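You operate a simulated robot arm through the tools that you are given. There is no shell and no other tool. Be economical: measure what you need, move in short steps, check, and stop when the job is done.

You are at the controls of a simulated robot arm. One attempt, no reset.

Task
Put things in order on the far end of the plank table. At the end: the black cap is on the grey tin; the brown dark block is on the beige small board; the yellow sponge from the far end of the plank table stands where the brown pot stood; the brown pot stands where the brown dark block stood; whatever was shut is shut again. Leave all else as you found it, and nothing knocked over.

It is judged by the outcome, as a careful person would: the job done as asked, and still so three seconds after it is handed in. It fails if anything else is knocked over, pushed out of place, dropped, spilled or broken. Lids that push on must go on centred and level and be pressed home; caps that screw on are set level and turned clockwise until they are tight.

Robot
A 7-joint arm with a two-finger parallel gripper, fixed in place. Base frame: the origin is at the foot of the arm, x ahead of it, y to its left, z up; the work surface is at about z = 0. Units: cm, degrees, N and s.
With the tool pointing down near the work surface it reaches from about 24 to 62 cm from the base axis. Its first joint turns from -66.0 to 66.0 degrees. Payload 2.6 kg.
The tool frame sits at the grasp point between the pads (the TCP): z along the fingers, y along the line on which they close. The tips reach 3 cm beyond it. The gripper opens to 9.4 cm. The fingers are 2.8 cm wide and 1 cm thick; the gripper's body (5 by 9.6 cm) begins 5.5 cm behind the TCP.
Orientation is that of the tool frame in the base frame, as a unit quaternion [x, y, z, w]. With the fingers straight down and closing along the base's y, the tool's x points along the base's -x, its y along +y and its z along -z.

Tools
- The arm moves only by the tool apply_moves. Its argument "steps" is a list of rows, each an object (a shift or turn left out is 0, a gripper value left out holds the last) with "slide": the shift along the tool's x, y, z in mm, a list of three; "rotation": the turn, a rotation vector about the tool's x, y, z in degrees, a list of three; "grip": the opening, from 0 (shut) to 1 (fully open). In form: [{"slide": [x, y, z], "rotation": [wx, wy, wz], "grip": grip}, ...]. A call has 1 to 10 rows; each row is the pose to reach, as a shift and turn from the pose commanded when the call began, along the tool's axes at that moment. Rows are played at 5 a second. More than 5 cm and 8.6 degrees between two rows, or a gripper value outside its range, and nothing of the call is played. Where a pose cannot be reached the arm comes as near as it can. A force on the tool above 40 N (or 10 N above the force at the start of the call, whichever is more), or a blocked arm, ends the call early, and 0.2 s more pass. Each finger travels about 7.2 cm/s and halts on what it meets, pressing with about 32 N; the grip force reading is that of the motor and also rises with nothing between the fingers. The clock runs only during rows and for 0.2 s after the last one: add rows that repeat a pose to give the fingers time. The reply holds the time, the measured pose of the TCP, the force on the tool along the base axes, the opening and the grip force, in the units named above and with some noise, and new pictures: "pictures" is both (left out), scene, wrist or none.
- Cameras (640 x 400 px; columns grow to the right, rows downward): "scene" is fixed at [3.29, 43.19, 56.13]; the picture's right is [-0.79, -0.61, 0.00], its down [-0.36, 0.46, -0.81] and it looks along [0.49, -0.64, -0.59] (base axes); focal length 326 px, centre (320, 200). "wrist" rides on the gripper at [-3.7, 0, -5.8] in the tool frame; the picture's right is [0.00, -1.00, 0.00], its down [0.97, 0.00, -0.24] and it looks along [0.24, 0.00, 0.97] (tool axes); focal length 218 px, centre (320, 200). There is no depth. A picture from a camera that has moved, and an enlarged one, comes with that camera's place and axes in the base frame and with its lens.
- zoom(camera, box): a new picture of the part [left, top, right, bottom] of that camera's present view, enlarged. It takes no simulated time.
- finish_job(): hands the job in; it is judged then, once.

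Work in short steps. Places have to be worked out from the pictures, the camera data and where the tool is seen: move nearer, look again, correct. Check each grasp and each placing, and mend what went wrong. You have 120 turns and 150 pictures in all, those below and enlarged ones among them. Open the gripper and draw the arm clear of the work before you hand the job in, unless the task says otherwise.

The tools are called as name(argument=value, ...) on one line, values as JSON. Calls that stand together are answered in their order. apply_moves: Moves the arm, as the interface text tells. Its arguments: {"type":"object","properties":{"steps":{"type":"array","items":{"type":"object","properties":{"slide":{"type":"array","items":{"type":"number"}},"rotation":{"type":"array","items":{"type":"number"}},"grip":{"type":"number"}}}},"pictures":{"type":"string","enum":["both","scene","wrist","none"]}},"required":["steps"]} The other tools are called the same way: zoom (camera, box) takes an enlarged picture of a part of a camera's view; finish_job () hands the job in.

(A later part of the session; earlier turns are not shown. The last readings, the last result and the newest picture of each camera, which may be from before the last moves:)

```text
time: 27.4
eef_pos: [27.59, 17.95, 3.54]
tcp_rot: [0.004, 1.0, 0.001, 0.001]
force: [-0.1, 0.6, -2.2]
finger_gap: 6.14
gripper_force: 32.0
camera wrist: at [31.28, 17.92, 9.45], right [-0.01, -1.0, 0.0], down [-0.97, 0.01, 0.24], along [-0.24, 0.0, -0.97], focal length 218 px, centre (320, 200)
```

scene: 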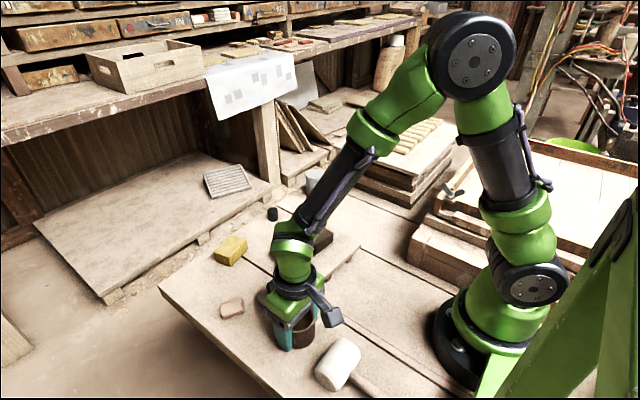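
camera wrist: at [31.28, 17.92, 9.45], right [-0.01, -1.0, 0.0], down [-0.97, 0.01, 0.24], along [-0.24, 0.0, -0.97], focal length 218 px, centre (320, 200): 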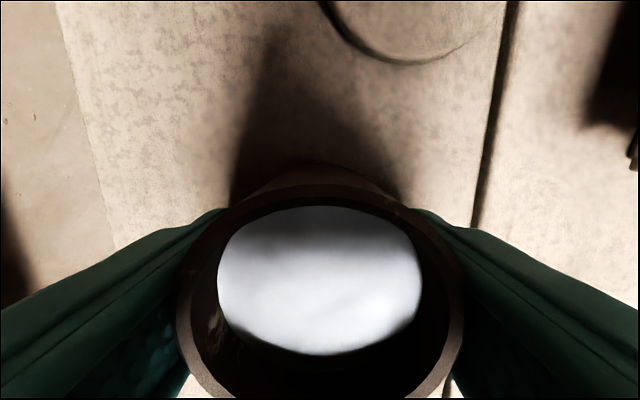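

I hold the pot body at 6.14. Lifting slowly and straight.

apply_moves(steps=[{"slide": [0, 0, -2]}, {"slide": [0, 0, -7]}, {"slide": [0, 0, -16]}, {"slide": [0, 0, -27]}, {"slide": [0, 0, -39]}, {"slide": [0, 0, -51]}, {"slide": [0, 0, -63]}, {"slide": [0, 0, -75]}, {"slide": [0, 0, -84]}, {"slide": [0, 0, -90]}])

```text
time: 29.6
eef_pos: [27.37, 17.9, 12.76]
tcp_rot: [0.003, 1.0, 0.001, 0.001]
force: [0.4, -0.6, -5.2]
finger_gap: 6.15
gripper_force: 32.0
camera wrist: at [31.08, 17.93, 18.56], right [-0.01, -1.0, 0.0], down [-0.97, 0.01, 0.24], along [-0.24, 0.0, -0.97], focal length 218 px, centre (320, 200)
```

scene: 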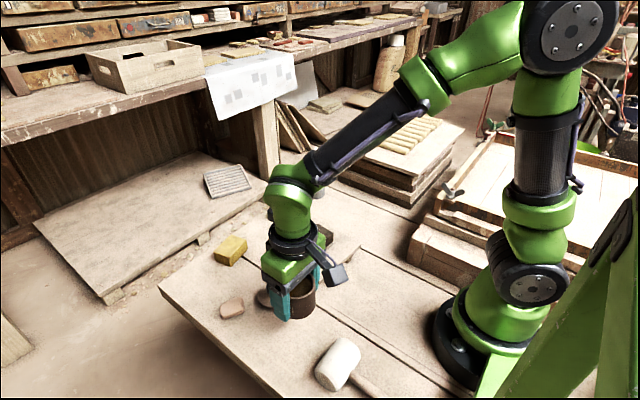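
wrist: 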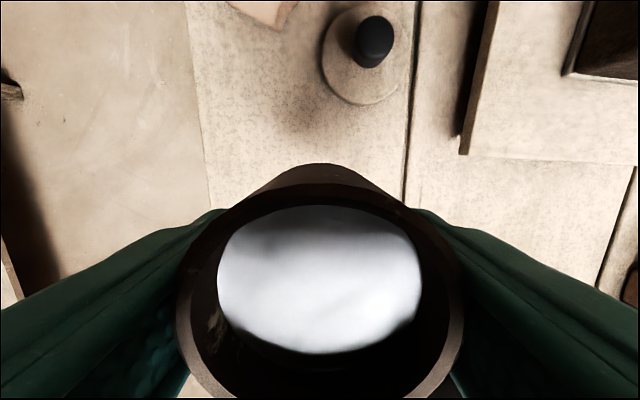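

The pot is level and nothing has spilled. I'll carry it smoothly toward the block's old place at (39.4, -20.15), first half now.

apply_moves(steps=[{"slide": [-1, -3, 0]}, {"slide": [-4, -11, 0]}, {"slide": [-8, -25, 0]}, {"slide": [-14, -43, 0]}, {"slide": [-21, -65, 0]}, {"slide": [-29, -89, 0]}, {"slide": [-37, -114, 0]}, {"slide": [-44, -136, 0]}, {"slide": [-49, -152, 0]}, {"slide": [-52, -160, 0]}], pictures="none")

apply_moves(steps=[{"slide": [-1, -3, 0]}, {"slide": [-4, -12, 0]}, {"slide": [-9, -28, 0]}, {"slide": [-16, -49, 0]}, {"slide": [-25, -75, 0]}, {"slide": [-35, -105, 0]}, {"slide": [-45, -135, 0]}, {"slide": [-53, -160, 0]}, {"slide": [-60, -182, 0]}, {"slide": [-64, -194, 0]}])

```text
time: 31.8
eef_pos: [32.7, 1.85, 12.64]
tcp_rot: [0.002, 1.0, 0.001, 0.002]
force: [-0.5, -1.1, -6.1]
finger_gap: 6.15
gripper_force: 32.5
```

```text
time: 34.0
eef_pos: [38.89, -17.57, 12.63]
tcp_rot: [0.004, 1.0, 0.001, 0.002]
force: [0.5, 0.6, -5.2]
finger_gap: 6.14
gripper_force: 32.4
camera wrist: at [42.5, -17.6, 18.51], right [-0.01, -1.0, 0.0], down [-0.97, 0.01, 0.24], along [-0.24, 0.0, -0.97], focal length 218 px, centre (320, 200)
```

scene: 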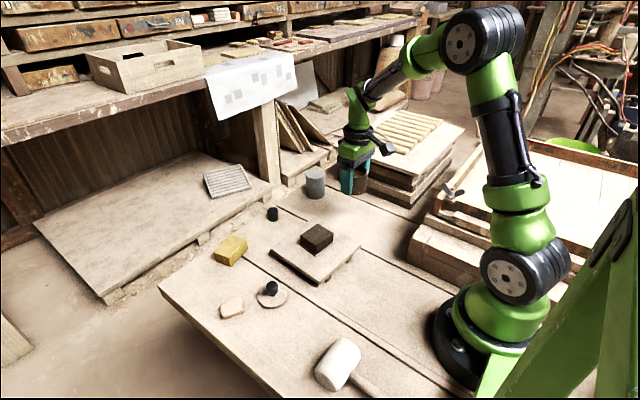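
wrist: 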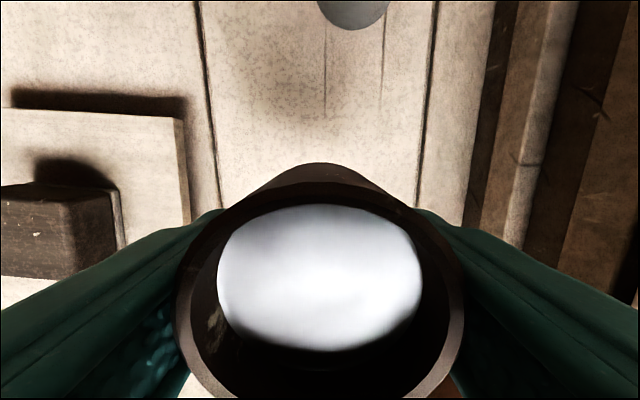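

The remaining shift is about (+5, -26) mm. I'll do it smoothly, then begin lowering.

apply_moves(steps=[{"slide": [-1, -5, 0]}, {"slide": [-3, -14, 0]}, {"slide": [-5, -22, 0]}, {"slide": [-5, -26, 4]}, {"slide": [-5, -26, 14]}, {"slide": [-5, -26, 28]}, {"slide": [-5, -26, 44]}, {"slide": [-5, -26, 60]}, {"slide": [-5, -26, 72]}, {"slide": [-5, -26, 78]}], pictures="wrist")

zoom(camera="scene", box=[296, 160, 392, 220])

```text
time: 36.2
eef_pos: [39.36, -20.06, 4.76]
tcp_rot: [0.003, 1.0, 0.001, 0.002]
force: [0.1, 0.1, -4.9]
finger_gap: 6.15
gripper_force: 31.6
camera wrist: at [42.98, -20.16, 10.73], right [-0.01, -1.0, 0.0], down [-0.97, 0.01, 0.24], along [-0.24, 0.0, -0.97], focal length 218 px, centre (320, 200)
```

wrist: 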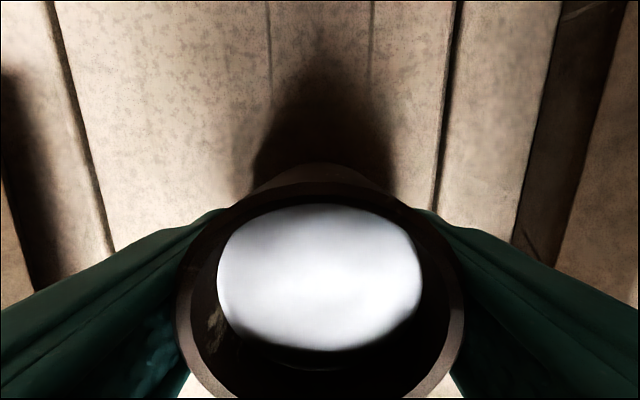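

```text
6.67 times, centred on (344, 190) of scene
camera zoom: at [3.3, 43.18, 56.13], right [-0.79, -0.61, 0.0], down [-0.36, 0.46, -0.81], along [0.49, -0.64, -0.59], focal length 2176 px, centre (160, 267)
```

zoom: 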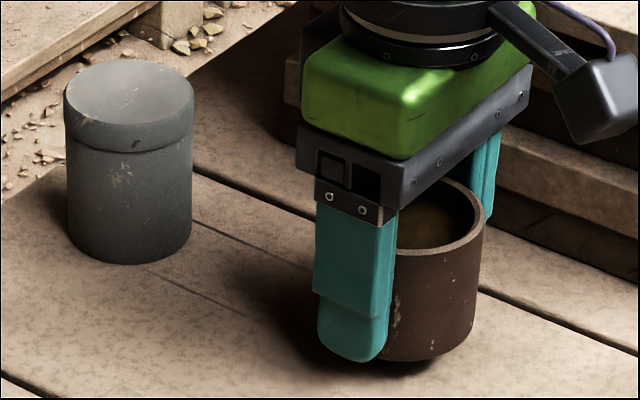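

About 1.2 cm above the table. I'll lower gently to contact.

apply_moves(steps=[{"slide": [0, 0, 2]}, {"slide": [0, 0, 5]}, {"slide": [0, 0, 8]}, {"slide": [0, 0, 10]}, {"slide": [0, 0, 12]}, {"slide": [0, 0, 13]}, {"slide": [0, 0, 13]}], pictures="none")

zoom(camera="scene", box=[296, 160, 392, 220])

```text
time: 37.8
eef_pos: [39.47, -20.06, 3.51]
tcp_rot: [0.003, 1.0, 0.001, 0.002]
force: [-5.4, 4.0, 13.4]
finger_gap: 6.12
gripper_force: 31.8
```

```text
6.67 times, centred on (344, 190) of scene
camera zoom: at [3.29, 43.19, 56.13], right [-0.79, -0.61, 0.0], down [-0.36, 0.46, -0.81], along [0.49, -0.64, -0.59], focal length 2176 px, centre (160, 267)
```

zoom: 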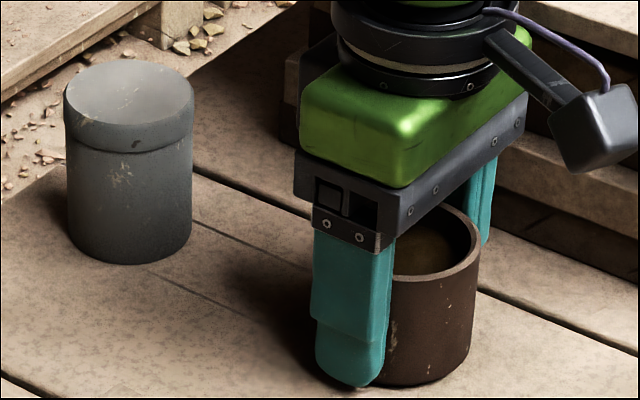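

Contact is confirmed (13 N upward). I'll back off 1 mm, open slowly and rise.

apply_moves(steps=[{"slide": [0, 0, -1]}, {"slide": [0, 0, -1], "grip": 0.68}, {"slide": [0, 0, -1], "grip": 0.74}, {"slide": [0, 0, -1], "grip": 0.85}, {"slide": [0, 0, -1], "grip": 1}, {"slide": [0, 0, -30], "grip": 1}, {"slide": [0, 0, -70], "grip": 1}, {"slide": [0, 0, -90], "grip": 1}, {"slide": [0, 0, -90], "grip": 1}])

zoom(camera="scene", box=[296, 160, 392, 220])

```text
time: 39.8
eef_pos: [39.5, -20.17, 12.4]
tcp_rot: [0.004, 1.0, 0.001, 0.001]
force: [-0.5, 0.4, -0.8]
finger_gap: 9.37
gripper_force: 0.0
camera wrist: at [43.03, -20.14, 18.26], right [-0.01, -1.0, 0.0], down [-0.97, 0.01, 0.24], along [-0.24, 0.0, -0.97], focal length 218 px, centre (320, 200)
```

scene: 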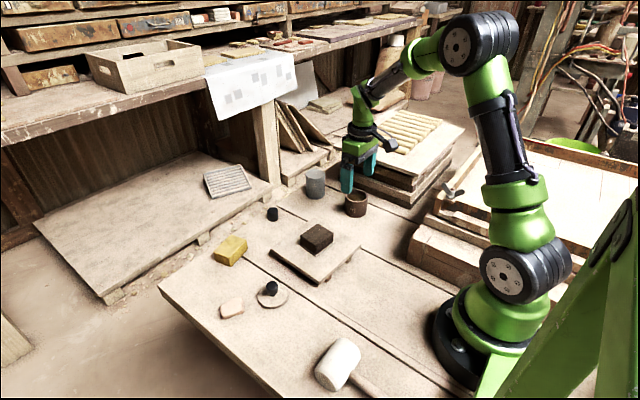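
wrist: 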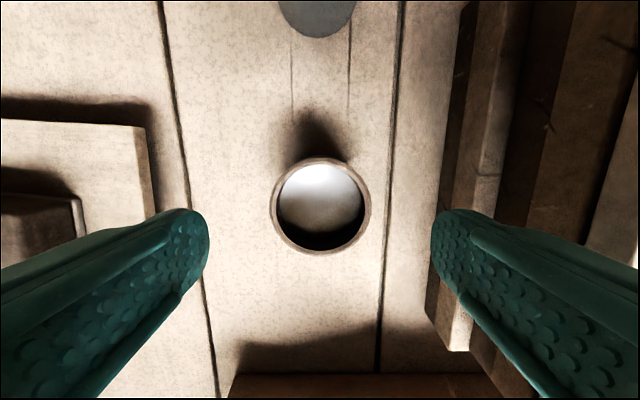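

```text
6.67 times, centred on (344, 190) of scene
camera zoom: at [3.29, 43.19, 56.13], right [-0.79, -0.61, 0.0], down [-0.36, 0.46, -0.81], along [0.49, -0.64, -0.59], focal length 2176 px, centre (160, 267)
```

zoom: 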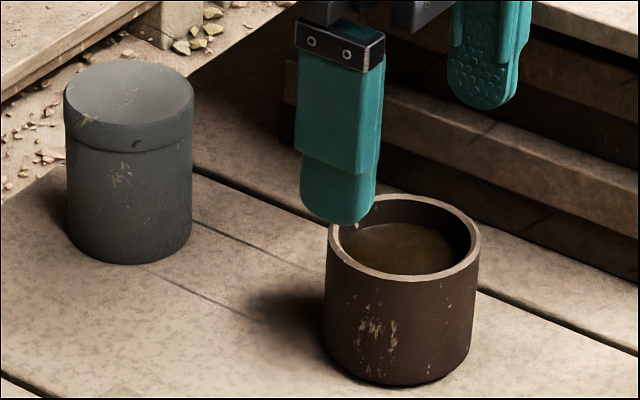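

The pot stands at (39.5, -20.15), undisturbed. Going back for the lid at (37.0, 14.65).

apply_moves(steps=[{"slide": [3, 45, -5], "grip": 0.8}, {"slide": [6, 90, -5], "grip": 0.6}, {"slide": [9, 135, -5], "grip": 0.5}, {"slide": [13, 180, -5]}, {"slide": [17, 225, -5]}, {"slide": [20, 265, -5]}, {"slide": [23, 305, 0]}, {"slide": [26, 335, 0]}, {"slide": [27, 348, 10]}, {"slide": [27, 348, 15]}], pictures="wrist")

```text
time: 42.0
eef_pos: [36.96, 14.66, 11.09]
tcp_rot: [0.003, 1.0, 0.001, 0.002]
force: [1.0, 0.1, 0.0]
finger_gap: 4.69
gripper_force: 0.1
camera wrist: at [40.53, 14.59, 17.0], right [-0.01, -1.0, 0.0], down [-0.97, 0.01, 0.24], along [-0.24, 0.0, -0.97], focal length 218 px, centre (320, 200)
```

wrist: 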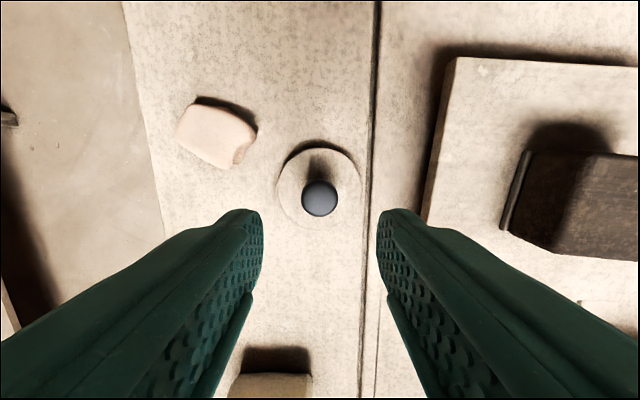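

The knob is centred between the fingers. I'll descend to TCP z≈4.8 and close.

apply_moves(steps=[{"slide": [0, 0, 30]}, {"slide": [0, 0, 55]}, {"slide": [0, 0, 63]}, {"slide": [0, 0, 63]}, {"slide": [0, 0, 63], "grip": 0.4}, {"slide": [0, 0, 63], "grip": 0.3}, {"slide": [0, 0, 63], "grip": 0.22}, {"slide": [0, 0, 63], "grip": 0.15}, {"slide": [0, 0, 63], "grip": 0.15}], pictures="wrist")

```text
time: 44.0
eef_pos: [36.94, 14.63, 4.67]
tcp_rot: [0.003, 1.0, 0.002, 0.002]
force: [0.3, -0.2, -0.1]
finger_gap: 2.25
gripper_force: 32.0
camera wrist: at [40.61, 14.57, 10.55], right [-0.01, -1.0, 0.0], down [-0.97, 0.01, 0.24], along [-0.24, 0.0, -0.97], focal length 218 px, centre (320, 200)
```

wrist: 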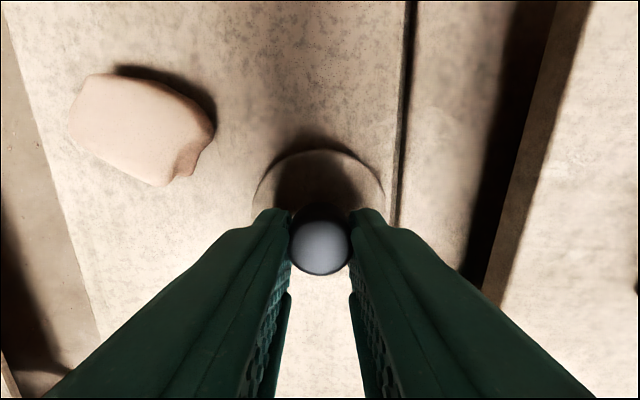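

I hold the knob the same way as before. I'll lift and carry the lid to hover above the pot.

apply_moves(steps=[{"slide": [0, 0, -20]}, {"slide": [0, 0, -55]}, {"slide": [-1, -20, -90]}, {"slide": [-4, -60, -95]}, {"slide": [-8, -105, -95]}, {"slide": [-12, -150, -95]}, {"slide": [-16, -195, -95]}, {"slide": [-20, -240, -95]}, {"slide": [-23, -285, -95]}, {"slide": [-25, -320, -95]}], pictures="none")

apply_moves(steps=[{"slide": [-1, -20, 0]}, {"slide": [-1, -27, 0]}, {"slide": [-1, -27, 15]}, {"slide": [-1, -27, 30]}, {"slide": [-1, -27, 30]}], pictures="wrist")

zoom(camera="scene", box=[324, 170, 388, 220])

```text
time: 46.2
eef_pos: [39.08, -17.32, 14.21]
tcp_rot: [0.004, 1.0, 0.001, 0.002]
force: [-0.1, 0.2, 0.4]
finger_gap: 2.24
gripper_force: 31.6
```

```text
time: 47.4
eef_pos: [39.39, -20.08, 11.06]
tcp_rot: [0.004, 1.0, 0.0, 0.002]
force: [-0.2, -0.7, -0.3]
finger_gap: 2.22
gripper_force: 31.9
camera wrist: at [42.92, -20.04, 17.01], right [-0.01, -1.0, 0.0], down [-0.97, 0.01, 0.24], along [-0.24, 0.0, -0.97], focal length 218 px, centre (320, 200)
```

wrist: 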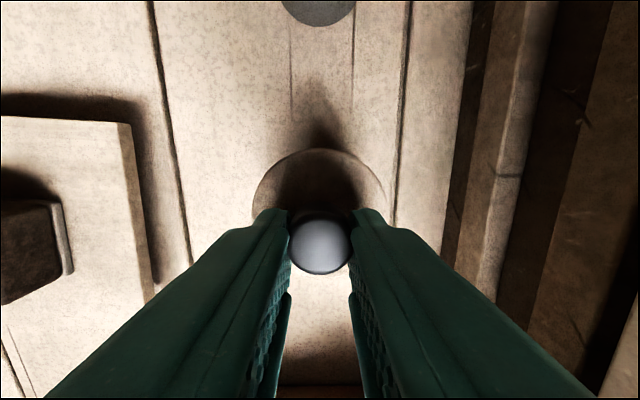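

```text
8.00 times, centred on (356, 195) of scene
camera zoom: at [3.29, 43.19, 56.13], right [-0.79, -0.61, 0.0], down [-0.36, 0.46, -0.81], along [0.49, -0.64, -0.59], focal length 2611 px, centre (32, 240)
```

zoom: 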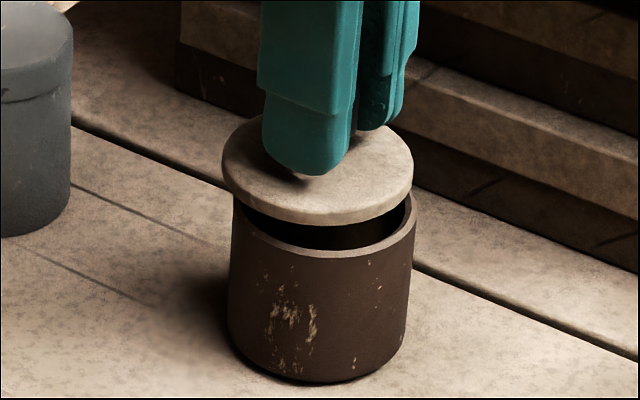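

In the scene view the lid centre is about 3 mm off toward +x. I'll shift -x by 3.5 mm, lower 7 mm and recheck.

apply_moves(steps=[{"slide": [3.5, 0, 0]}, {"slide": [3.5, 0, 4]}, {"slide": [3.5, 0, 7]}, {"slide": [3.5, 0, 7]}], pictures="none")

zoom(camera="scene", box=[332, 180, 380, 220])

```text
time: 48.4
eef_pos: [38.92, -20.07, 10.44]
tcp_rot: [0.003, 1.0, 0.002, 0.001]
force: [-0.2, -0.8, 0.9]
finger_gap: 2.23
gripper_force: 31.9
```

```text
10.00 times, centred on (356, 200) of scene
camera zoom: at [3.29, 43.19, 56.13], right [-0.79, -0.61, 0.0], down [-0.36, 0.46, -0.81], along [0.49, -0.64, -0.59], focal length 3263 px, centre (-40, 200)
```

zoom: 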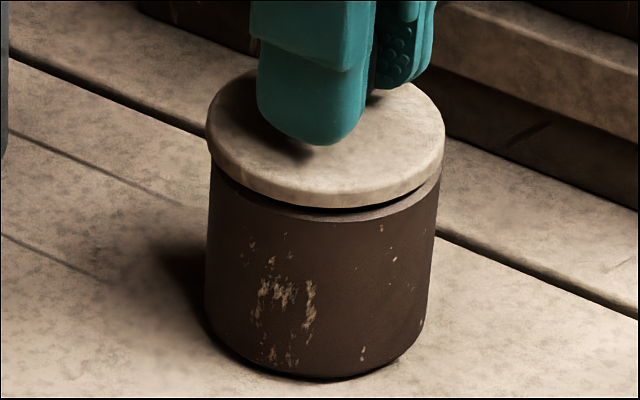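

Lateral alignment now looks good. Lowering onto the pot.

apply_moves(steps=[{"slide": [0, 0, 2]}, {"slide": [0, 0, 4]}, {"slide": [0, 0, 5]}, {"slide": [0, 0, 6]}, {"slide": [0, 0, 6]}], pictures="none")

zoom(camera="scene", box=[332, 180, 380, 220])

```text
time: 49.6
eef_pos: [39.09, -20.15, 9.97]
tcp_rot: [0.004, 1.0, 0.001, 0.002]
force: [-0.9, 0.5, 0.5]
finger_gap: 2.23
gripper_force: 32.2
```

```text
10.00 times, centred on (356, 200) of scene
camera zoom: at [3.29, 43.19, 56.13], right [-0.79, -0.61, 0.0], down [-0.36, 0.46, -0.81], along [0.49, -0.64, -0.59], focal length 3263 px, centre (-40, 200)
```

zoom: 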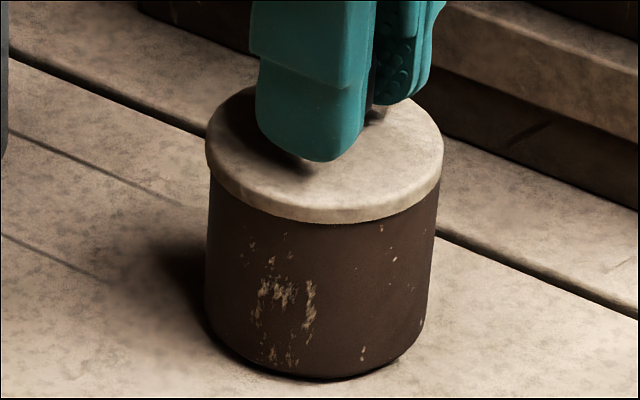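

Nearly down. I'll press gently in 1 mm increments.

apply_moves(steps=[{"slide": [0, 0, 1]}, {"slide": [0, 0, 2]}, {"slide": [0, 0, 3]}, {"slide": [0, 0, 3]}], pictures="none")

zoom(camera="scene", box=[332, 180, 380, 220])

```text
time: 50.5
eef_pos: [39.1, -20.08, 9.91]
tcp_rot: [0.005, 1.0, 0.0, 0.004]
force: [-1.0, -0.3, 2.4]
finger_gap: 2.2
gripper_force: 32.5
stopped in row 4: the force on the tool passed its limit (the readings are from after the stop); the commanded pose is now the measured one
```

```text
10.00 times, centred on (356, 200) of scene
camera zoom: at [3.29, 43.19, 56.13], right [-0.79, -0.61, 0.0], down [-0.36, 0.46, -0.81], along [0.49, -0.64, -0.59], focal length 3263 px, centre (-40, 200)
```

zoom: 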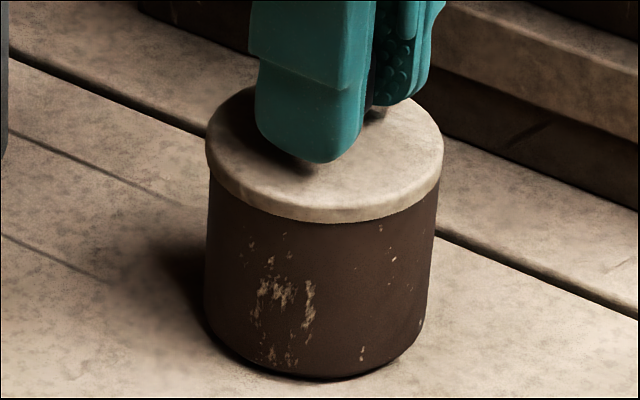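

The lid is seated flush (contact at z 9.9). I'll release, rise and check centring.

apply_moves(steps=[{"grip": 0.32}, {"grip": 0.45}, {"slide": [0, 0, -15], "grip": 0.6}, {"slide": [0, 0, -50], "grip": 0.8}, {"slide": [0, 0, -80], "grip": 1}, {"slide": [0, 0, -80], "grip": 1}], pictures="wrist")

zoom(camera="scene", box=[332, 180, 380, 220])

zoom(camera="wrist", box=[260, 130, 380, 230])

```text
time: 51.9
eef_pos: [39.06, -19.95, 17.75]
tcp_rot: [0.004, 1.0, 0.0, 0.003]
force: [0.3, -0.3, -0.3]
finger_gap: 9.38
gripper_force: 0.0
camera wrist: at [42.66, -20.01, 23.65], right [-0.01, -1.0, 0.0], down [-0.97, 0.01, 0.23], along [-0.23, 0.0, -0.97], focal length 218 px, centre (320, 200)
```

wrist: 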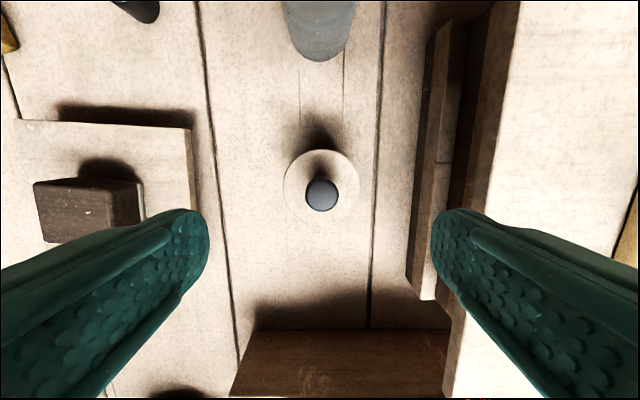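

```text
10.00 times, centred on (356, 200) of scene
camera zoom: at [3.29, 43.19, 56.13], right [-0.79, -0.61, 0.0], down [-0.36, 0.46, -0.81], along [0.49, -0.64, -0.59], focal length 3263 px, centre (-40, 200)
```

zoom: 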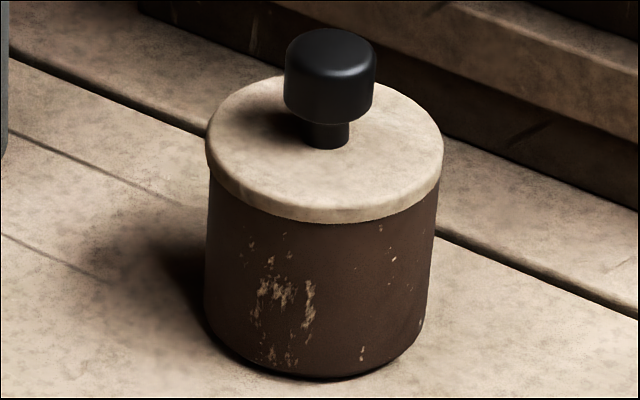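

```text
4.00 times, centred on (320, 180) of wrist
camera zoom: at [42.66, -20.01, 23.65], right [-0.01, -1.0, 0.0], down [-0.97, 0.01, 0.23], along [-0.23, 0.0, -0.97], focal length 873 px, centre (320, 280)
```

zoom: 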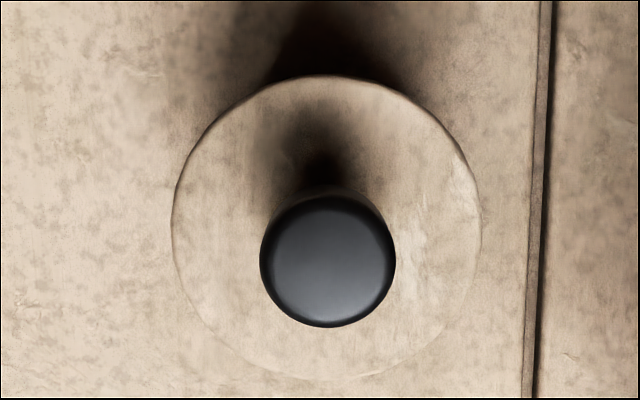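

The lid is level and centred. Next is the sponge near (53.4, 10.9), so I'm moving to look from above.

apply_moves(steps=[{"slide": [-15, 45, 0]}, {"slide": [-30, 90, 0]}, {"slide": [-45, 135, 0]}, {"slide": [-60, 180, 0]}, {"slide": [-75, 225, 0]}, {"slide": [-90, 270, 0]}, {"slide": [-115, 310, 0]}, {"slide": [-115, 310, 0]}], pictures="wrist")

zoom(camera="scene", box=[190, 210, 270, 280])

```text
time: 53.7
eef_pos: [50.56, 10.94, 17.92]
tcp_rot: [0.004, 1.0, 0.0, 0.005]
force: [-0.1, 0.6, 0.4]
finger_gap: 9.4
gripper_force: 0.0
camera wrist: at [54.16, 10.83, 23.81], right [-0.01, -1.0, 0.0], down [-0.97, 0.01, 0.23], along [-0.23, 0.0, -0.97], focal length 218 px, centre (320, 200)
```

wrist: 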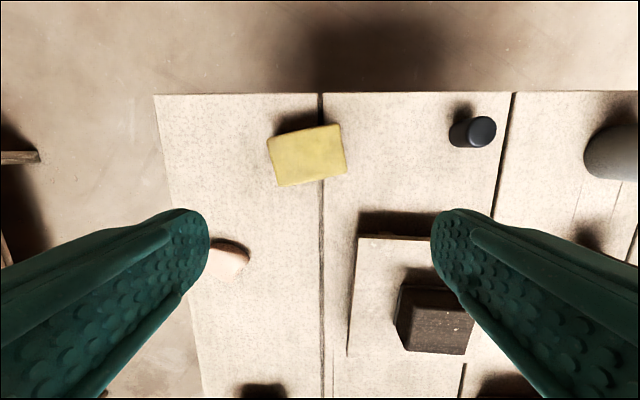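

```text
5.71 times, centred on (230, 245) of scene
camera zoom: at [3.29, 43.19, 56.13], right [-0.79, -0.61, 0.0], down [-0.36, 0.46, -0.81], along [0.49, -0.64, -0.59], focal length 1865 px, centre (834, -57)
```

zoom: 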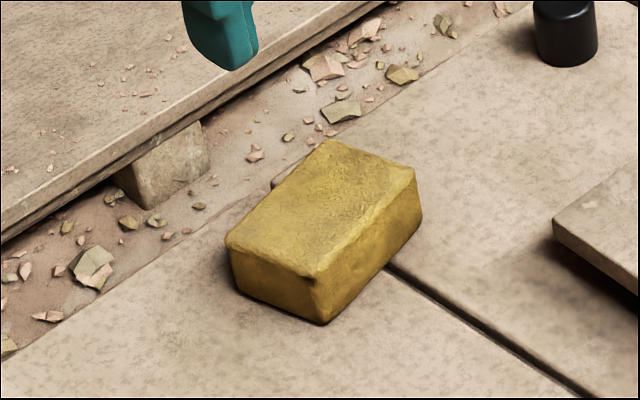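

The sponge centre is about (53.5, 11.95), 6.8×4.6, rotated about 9.5° CCW. I'll align above it.

apply_moves(steps=[{"slide": [-15, 5, 20], "rotation": [0, 0, -5]}, {"slide": [-29, 10, 50], "rotation": [0, 0, -9.5]}, {"slide": [-29, 10, 85], "rotation": [0, 0, -9.5]}, {"slide": [-29, 10, 85], "rotation": [0, 0, -9.5]}], pictures="wrist")

```text
time: 54.7
eef_pos: [53.64, 11.72, 9.31]
tcp_rot: [-0.079, 0.997, 0.001, 0.005]
force: [0.5, 0.8, 0.4]
finger_gap: 9.42
gripper_force: 0.1
camera wrist: at [57.11, 12.32, 15.21], right [0.16, -0.99, 0.0], down [-0.96, -0.15, 0.23], along [-0.23, -0.04, -0.97], focal length 218 px, centre (320, 200)
```

wrist: 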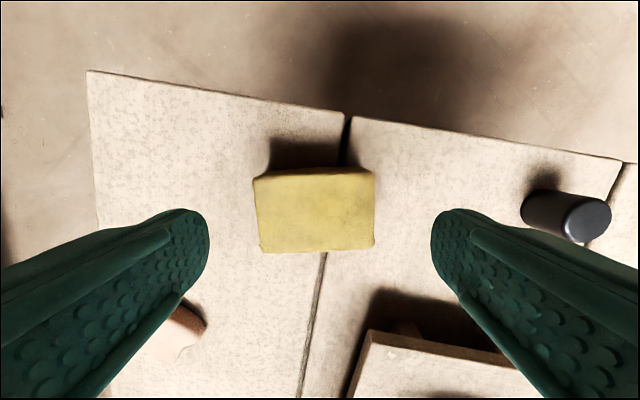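

Aligned within 3 mm. I'll nudge, descend to TCP z≈3.5 and close.

apply_moves(steps=[{"slide": [1, 3, 30], "rotation": [0, 0, -1.5]}, {"slide": [1, 3, 58], "rotation": [0, 0, -1.5]}, {"slide": [1, 3, 58], "rotation": [0, 0, -1.5]}, {"slide": [1, 3, 58], "rotation": [0, 0, -1.5], "grip": 0.8}, {"slide": [1, 3, 58], "rotation": [0, 0, -1.5], "grip": 0.7}, {"slide": [1, 3, 58], "rotation": [0, 0, -1.5], "grip": 0.62}, {"slide": [1, 3, 58], "rotation": [0, 0, -1.5], "grip": 0.62}], pictures="wrist")

zoom(camera="scene", box=[190, 210, 270, 280])

```text
time: 56.3
eef_pos: [53.59, 11.89, 3.65]
tcp_rot: [-0.092, 0.996, 0.0, 0.005]
force: [-0.7, -0.6, -0.2]
finger_gap: 7.26
gripper_force: 32.3
camera wrist: at [57.11, 12.57, 9.52], right [0.18, -0.98, 0.0], down [-0.96, -0.18, 0.23], along [-0.23, -0.04, -0.97], focal length 218 px, centre (320, 200)
```

wrist: 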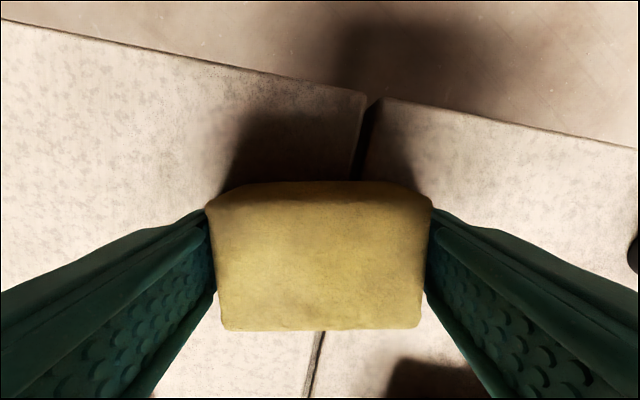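

```text
5.71 times, centred on (230, 245) of scene
camera zoom: at [3.29, 43.19, 56.13], right [-0.79, -0.61, 0.0], down [-0.36, 0.46, -0.81], along [0.49, -0.64, -0.59], focal length 1865 px, centre (834, -57)
```

zoom: 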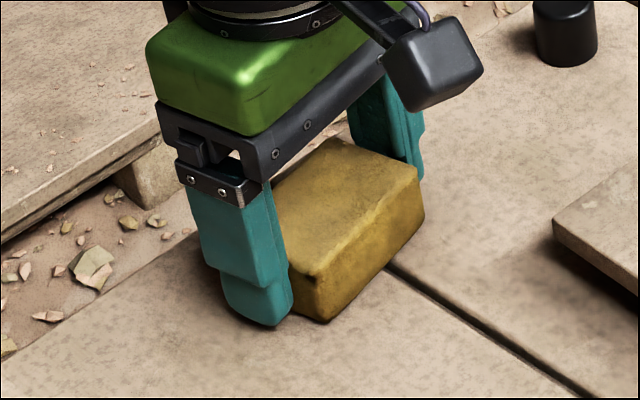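

I hold the sponge at 7.26. I'll lift it and carry it to the pot's old place at (27.6, 17.95).

apply_moves(steps=[{"slide": [0, 0, -20]}, {"slide": [0, 0, -55]}, {"slide": [25, 11, -75]}, {"slide": [65, 28, -75]}, {"slide": [105, 46, -75]}, {"slide": [145, 63, -75]}, {"slide": [185, 81, -75]}, {"slide": [220, 96, -75]}, {"slide": [244, 107, -75]}, {"slide": [244, 107, -75]}])

```text
time: 58.5
eef_pos: [27.6, 18.16, 10.85]
tcp_rot: [-0.092, 0.996, 0.0, 0.005]
force: [1.0, 0.7, 0.1]
finger_gap: 7.31
gripper_force: 31.7
camera wrist: at [31.18, 18.84, 16.74], right [0.18, -0.98, 0.0], down [-0.96, -0.18, 0.23], along [-0.23, -0.04, -0.97], focal length 218 px, centre (320, 200)
```

scene: 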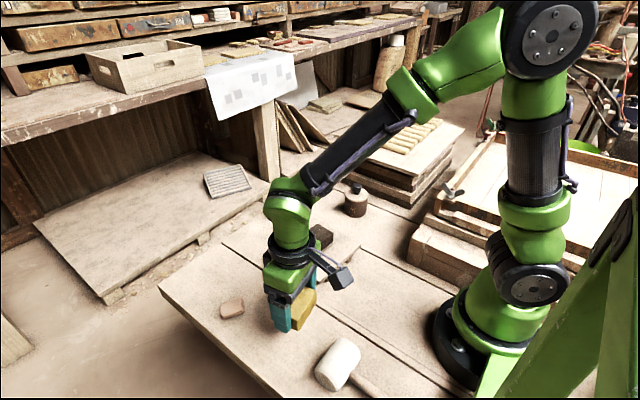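
wrist: 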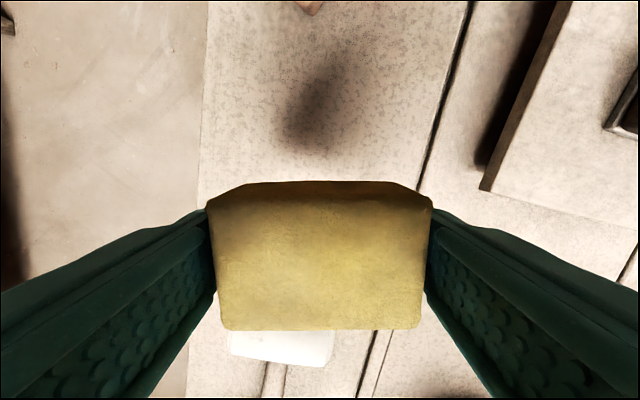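

Directly over the spot. Lowering to contact.

apply_moves(steps=[{"slide": [0, -2, 25]}, {"slide": [0, -2, 50]}, {"slide": [0, -2, 65]}, {"slide": [0, -2, 70]}, {"slide": [0, -2, 72]}, {"slide": [0, -2, 73]}], pictures="none")

zoom(camera="scene", box=[250, 280, 346, 356])

```text
time: 59.9
eef_pos: [27.66, 17.97, 3.6]
tcp_rot: [-0.091, 0.996, -0.001, 0.004]
force: [-0.8, -0.2, -0.2]
finger_gap: 7.29
gripper_force: 32.6
```

```text
5.26 times, centred on (298, 318) of scene
camera zoom: at [3.29, 43.19, 56.13], right [-0.79, -0.61, 0.0], down [-0.36, 0.46, -0.81], along [0.49, -0.64, -0.59], focal length 1718 px, centre (436, -421)
```

zoom: 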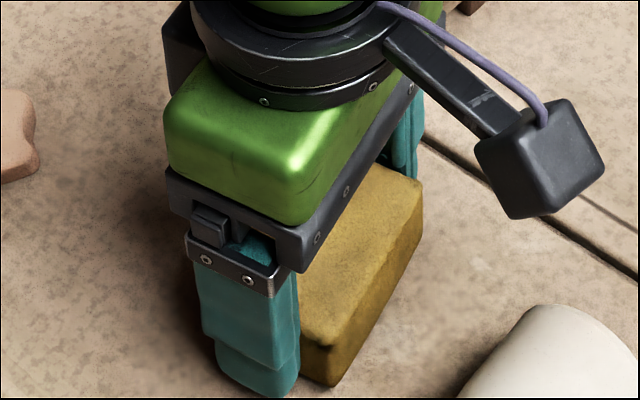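

The sponge is at its pick-up height, essentially touching the table. I'll release and rise.

apply_moves(steps=[{"slide": [0, 0, 1]}, {"slide": [0, 0, 1], "grip": 0.85}, {"slide": [0, 0, 1], "grip": 1}, {"slide": [0, 0, 1], "grip": 1}, {"slide": [0, 0, -35], "grip": 1}, {"slide": [0, 0, -80], "grip": 1}, {"slide": [0, 0, -120], "grip": 1}, {"slide": [0, 0, -120], "grip": 1}])

zoom(camera="scene", box=[250, 280, 346, 356])

```text
time: 61.7
eef_pos: [27.68, 17.85, 15.68]
tcp_rot: [-0.092, 0.996, 0.0, 0.004]
force: [0.2, 0.2, 0.0]
finger_gap: 9.41
gripper_force: 0.1
camera wrist: at [31.09, 18.53, 21.55], right [0.18, -0.98, 0.0], down [-0.96, -0.18, 0.23], along [-0.23, -0.04, -0.97], focal length 218 px, centre (320, 200)
```

scene: 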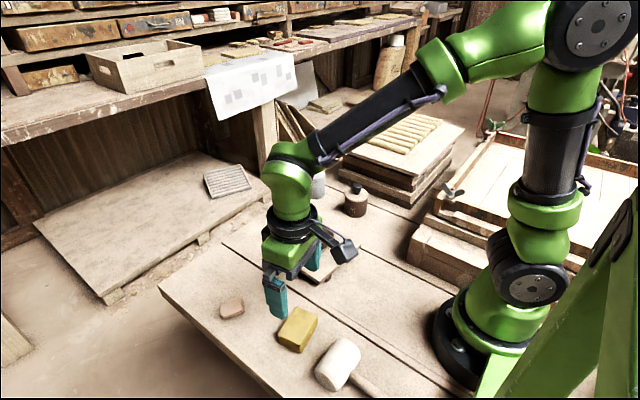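
wrist: 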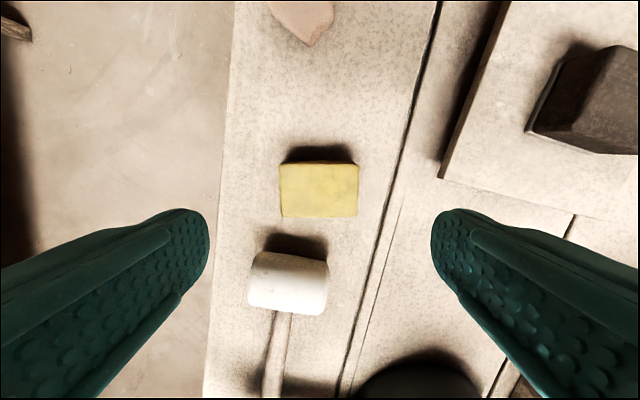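

```text
5.26 times, centred on (298, 318) of scene
camera zoom: at [3.29, 43.19, 56.13], right [-0.79, -0.61, 0.0], down [-0.36, 0.46, -0.81], along [0.49, -0.64, -0.59], focal length 1718 px, centre (436, -421)
```

zoom: 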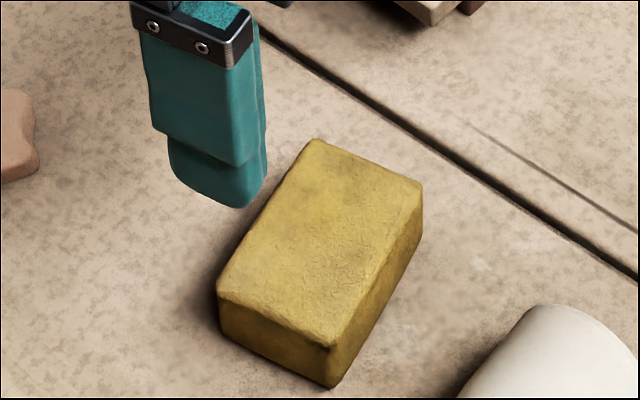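

The sponge is placed. Next the black cap near (55.5, -4.2), so I'm moving above it and squaring the yaw.

apply_moves(steps=[{"slide": [-25, -32, 0]}, {"slide": [-50, -64, 0], "rotation": [0, 0, 2]}, {"slide": [-75, -96, 0], "rotation": [0, 0, 4]}, {"slide": [-100, -128, 0], "rotation": [0, 0, 6]}, {"slide": [-130, -164, 0], "rotation": [0, 0, 8]}, {"slide": [-160, -200, 0], "rotation": [0, 0, 10]}, {"slide": [-190, -235, 0], "rotation": [0, 0, 10.5]}, {"slide": [-209, -263, 0], "rotation": [0, 0, 10.5]}, {"slide": [-209, -263, 0], "rotation": [0, 0, 10.5]}], pictures="wrist")

zoom(camera="scene", box=[250, 195, 298, 235])

```text
time: 63.7
eef_pos: [52.91, -4.09, 15.7]
tcp_rot: [-0.001, 1.0, 0.0, 0.004]
force: [-0.1, 0.0, -0.2]
finger_gap: 9.42
gripper_force: 0.0
camera wrist: at [56.41, -4.07, 21.6], right [0.0, -1.0, 0.0], down [-0.97, 0.0, 0.23], along [-0.23, 0.0, -0.97], focal length 218 px, centre (320, 200)
```

wrist: 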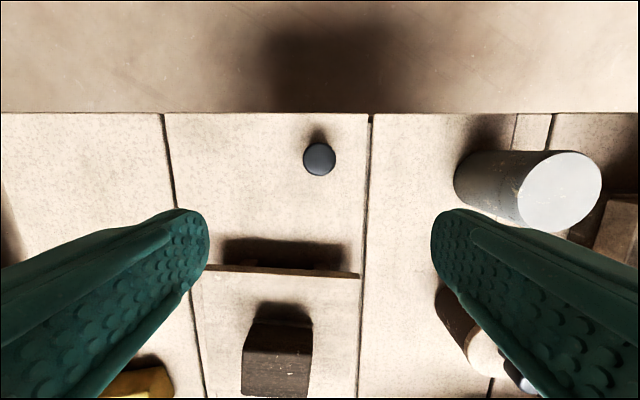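

```text
10.00 times, centred on (274, 215) of scene
camera zoom: at [3.3, 43.18, 56.13], right [-0.79, -0.61, 0.0], down [-0.36, 0.46, -0.81], along [0.49, -0.64, -0.59], focal length 3263 px, centre (780, 50)
```

zoom: 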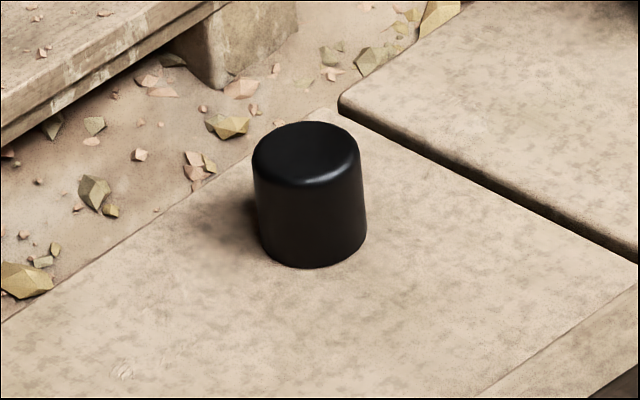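

The cap centre is about (55.45, -4.05), diameter 2.7, height about 2.8. I'll approach with the fingers partly open and grip at TCP z≈4.

apply_moves(steps=[{"slide": [-25, 0, 25], "grip": 0.8}, {"slide": [-25, 0, 60], "grip": 0.6}, {"slide": [-25, 0, 60], "grip": 0.6}], pictures="wrist")

```text
time: 64.5
eef_pos: [55.69, -4.18, 9.93]
tcp_rot: [0.0, 1.0, 0.001, 0.004]
force: [-0.3, 0.6, -0.2]
finger_gap: 5.66
gripper_force: 0.1
camera wrist: at [59.19, -4.16, 15.79], right [0.0, -1.0, 0.0], down [-0.97, 0.0, 0.23], along [-0.23, 0.0, -0.97], focal length 218 px, centre (320, 200)
```

wrist: 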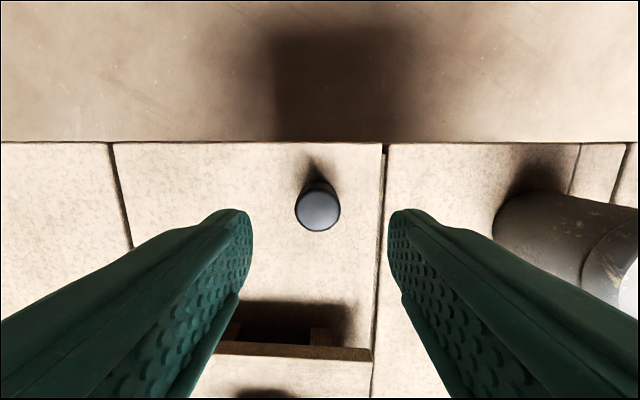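

A shift of 2 mm is needed. Then I'll descend and close.

apply_moves(steps=[{"slide": [2, 1, 30]}, {"slide": [2, 1, 59]}, {"slide": [2, 1, 59]}, {"slide": [2, 1, 59], "grip": 0.45}, {"slide": [2, 1, 59], "grip": 0.35}, {"slide": [2, 1, 59], "grip": 0.27}, {"slide": [2, 1, 59], "grip": 0.2}, {"slide": [2, 1, 59], "grip": 0.2}], pictures="wrist")

zoom(camera="scene", box=[250, 195, 298, 235])

```text
time: 66.3
eef_pos: [55.48, -3.85, 3.84]
tcp_rot: [-0.001, 1.0, 0.001, 0.004]
force: [0.0, -0.2, 0.6]
finger_gap: 2.79
gripper_force: 32.2
camera wrist: at [59.02, -3.88, 9.71], right [0.0, -1.0, 0.0], down [-0.97, 0.0, 0.23], along [-0.23, 0.0, -0.97], focal length 218 px, centre (320, 200)
```

wrist: 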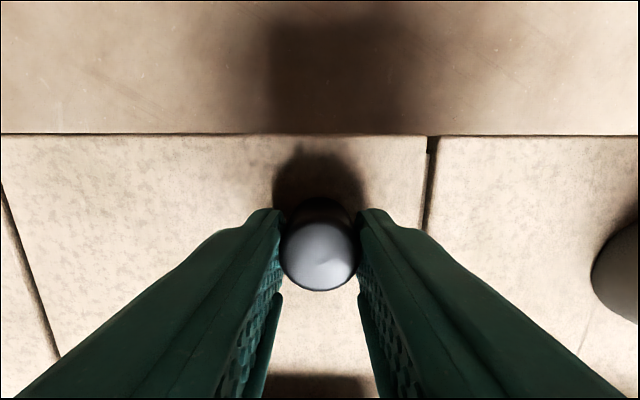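

```text
10.00 times, centred on (274, 215) of scene
camera zoom: at [3.29, 43.19, 56.13], right [-0.79, -0.61, 0.0], down [-0.36, 0.46, -0.81], along [0.49, -0.64, -0.59], focal length 3263 px, centre (780, 50)
```

zoom: 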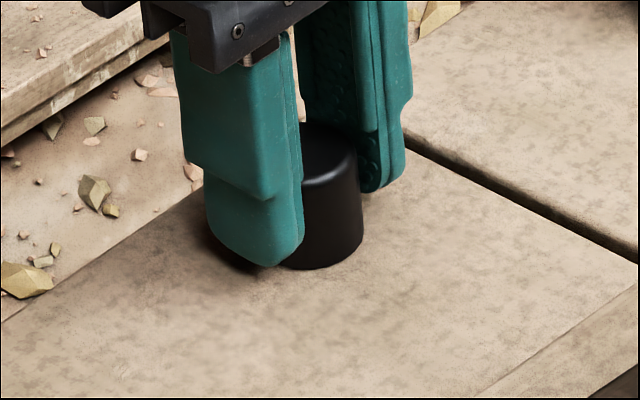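

The cap is held (gap 2.79, bottom 3.84 below the TCP). The tin top centre triangulates to about (53.6, -20.0, 7.5). I'll lift and hover over it.

apply_moves(steps=[{"slide": [0, 0, -20]}, {"slide": [0, 0, -60]}, {"slide": [0, 0, -100]}, {"slide": [5, -40, -105]}, {"slide": [10, -80, -105]}, {"slide": [15, -120, -105]}, {"slide": [18, -150, -105]}, {"slide": [19, -161, -105]}, {"slide": [19, -161, -105]}])

zoom(camera="scene", box=[276, 140, 356, 210])

```text
time: 68.3
eef_pos: [53.22, -20.07, 14.49]
tcp_rot: [-0.001, 1.0, -0.001, 0.004]
force: [0.2, -0.5, -0.1]
finger_gap: 2.77
gripper_force: 32.3
camera wrist: at [56.93, -20.13, 20.34], right [0.0, -1.0, 0.0], down [-0.97, 0.0, 0.23], along [-0.23, 0.0, -0.97], focal length 218 px, centre (320, 200)
```

scene: 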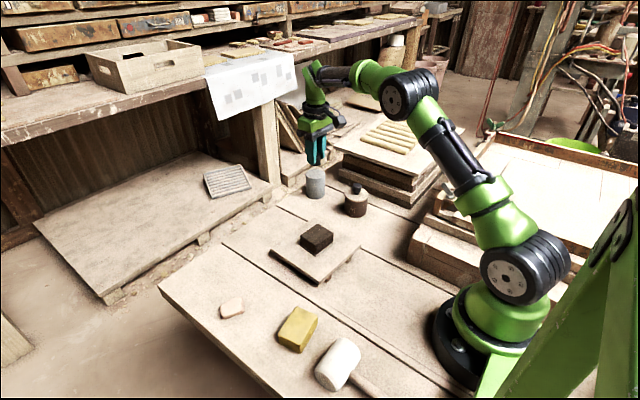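
wrist: 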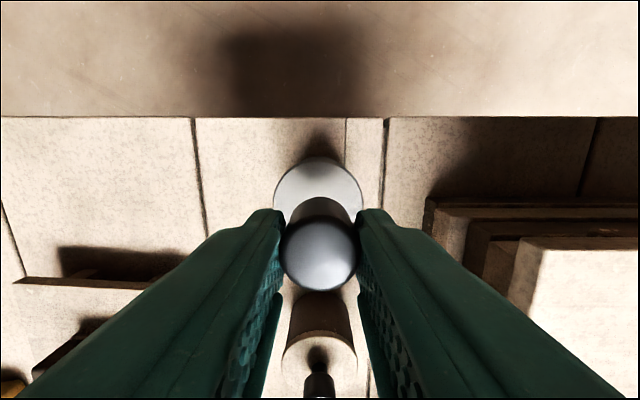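

```text
5.71 times, centred on (316, 175) of scene
camera zoom: at [3.3, 43.18, 56.13], right [-0.79, -0.61, 0.0], down [-0.36, 0.46, -0.81], along [0.49, -0.64, -0.59], focal length 1865 px, centre (343, 343)
```

zoom: 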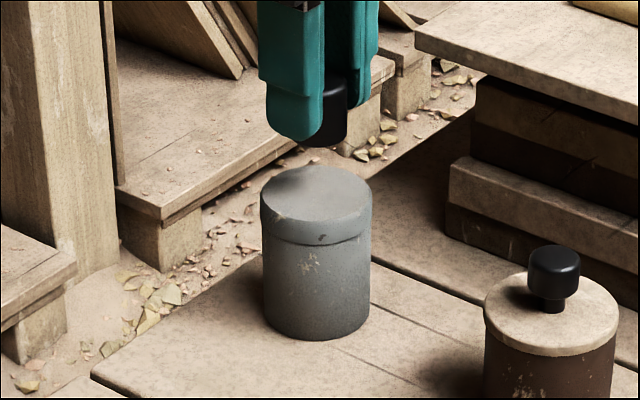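

The tin centre is about (53.7, -20.05), so I'll shift 4.5 mm in +x and lower to about 5 mm above the top.

apply_moves(steps=[{"slide": [-4.5, 0, 0]}, {"slide": [-4.5, 0, 15]}, {"slide": [-4.5, 0, 24]}, {"slide": [-4.5, 0, 24]}], pictures="wrist")

zoom(camera="scene", box=[292, 145, 340, 205])

```text
time: 69.3
eef_pos: [53.76, -20.04, 12.04]
tcp_rot: [0.0, 1.0, 0.001, 0.005]
force: [0.0, 0.0, 0.1]
finger_gap: 2.77
gripper_force: 32.0
camera wrist: at [57.38, -20.14, 17.88], right [0.0, -1.0, 0.0], down [-0.97, 0.0, 0.23], along [-0.23, 0.0, -0.97], focal length 218 px, centre (320, 200)
```

wrist: 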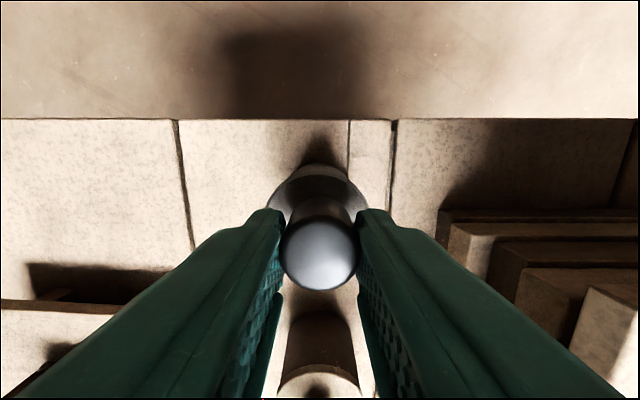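

```text
6.67 times, centred on (316, 175) of scene
camera zoom: at [3.29, 43.19, 56.13], right [-0.79, -0.61, 0.0], down [-0.36, 0.46, -0.81], along [0.49, -0.64, -0.59], focal length 2176 px, centre (347, 367)
```

zoom: 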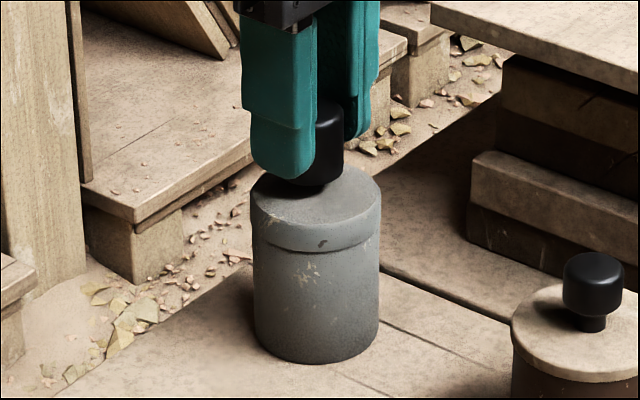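

Within about 1–2 mm of centre. I'll shift 1 mm and lower to contact.

apply_moves(steps=[{"slide": [1, 0, 3]}, {"slide": [1, 0, 5]}, {"slide": [1, 0, 7]}, {"slide": [1, 0, 9]}, {"slide": [1, 0, 11]}, {"slide": [1, 0, 11]}], pictures="none")

zoom(camera="scene", box=[292, 145, 340, 205])

```text
time: 70.7
eef_pos: [53.71, -20.2, 11.17]
tcp_rot: [0.0, 1.0, -0.001, 0.007]
force: [-2.3, -0.1, 20.1]
finger_gap: 2.77
gripper_force: 32.1
```

```text
6.67 times, centred on (316, 175) of scene
camera zoom: at [3.28, 43.19, 56.13], right [-0.79, -0.61, 0.0], down [-0.36, 0.46, -0.81], along [0.49, -0.64, -0.59], focal length 2176 px, centre (347, 367)
```

zoom: 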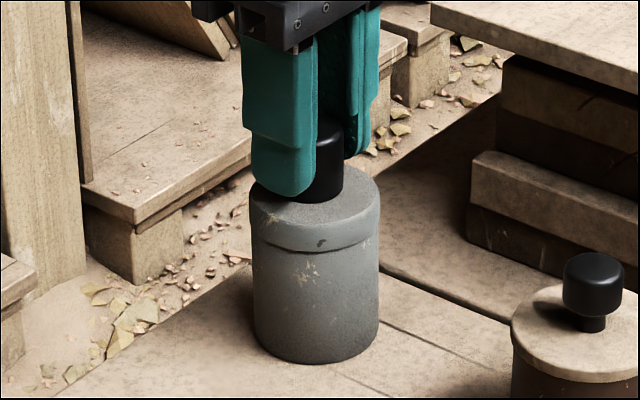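

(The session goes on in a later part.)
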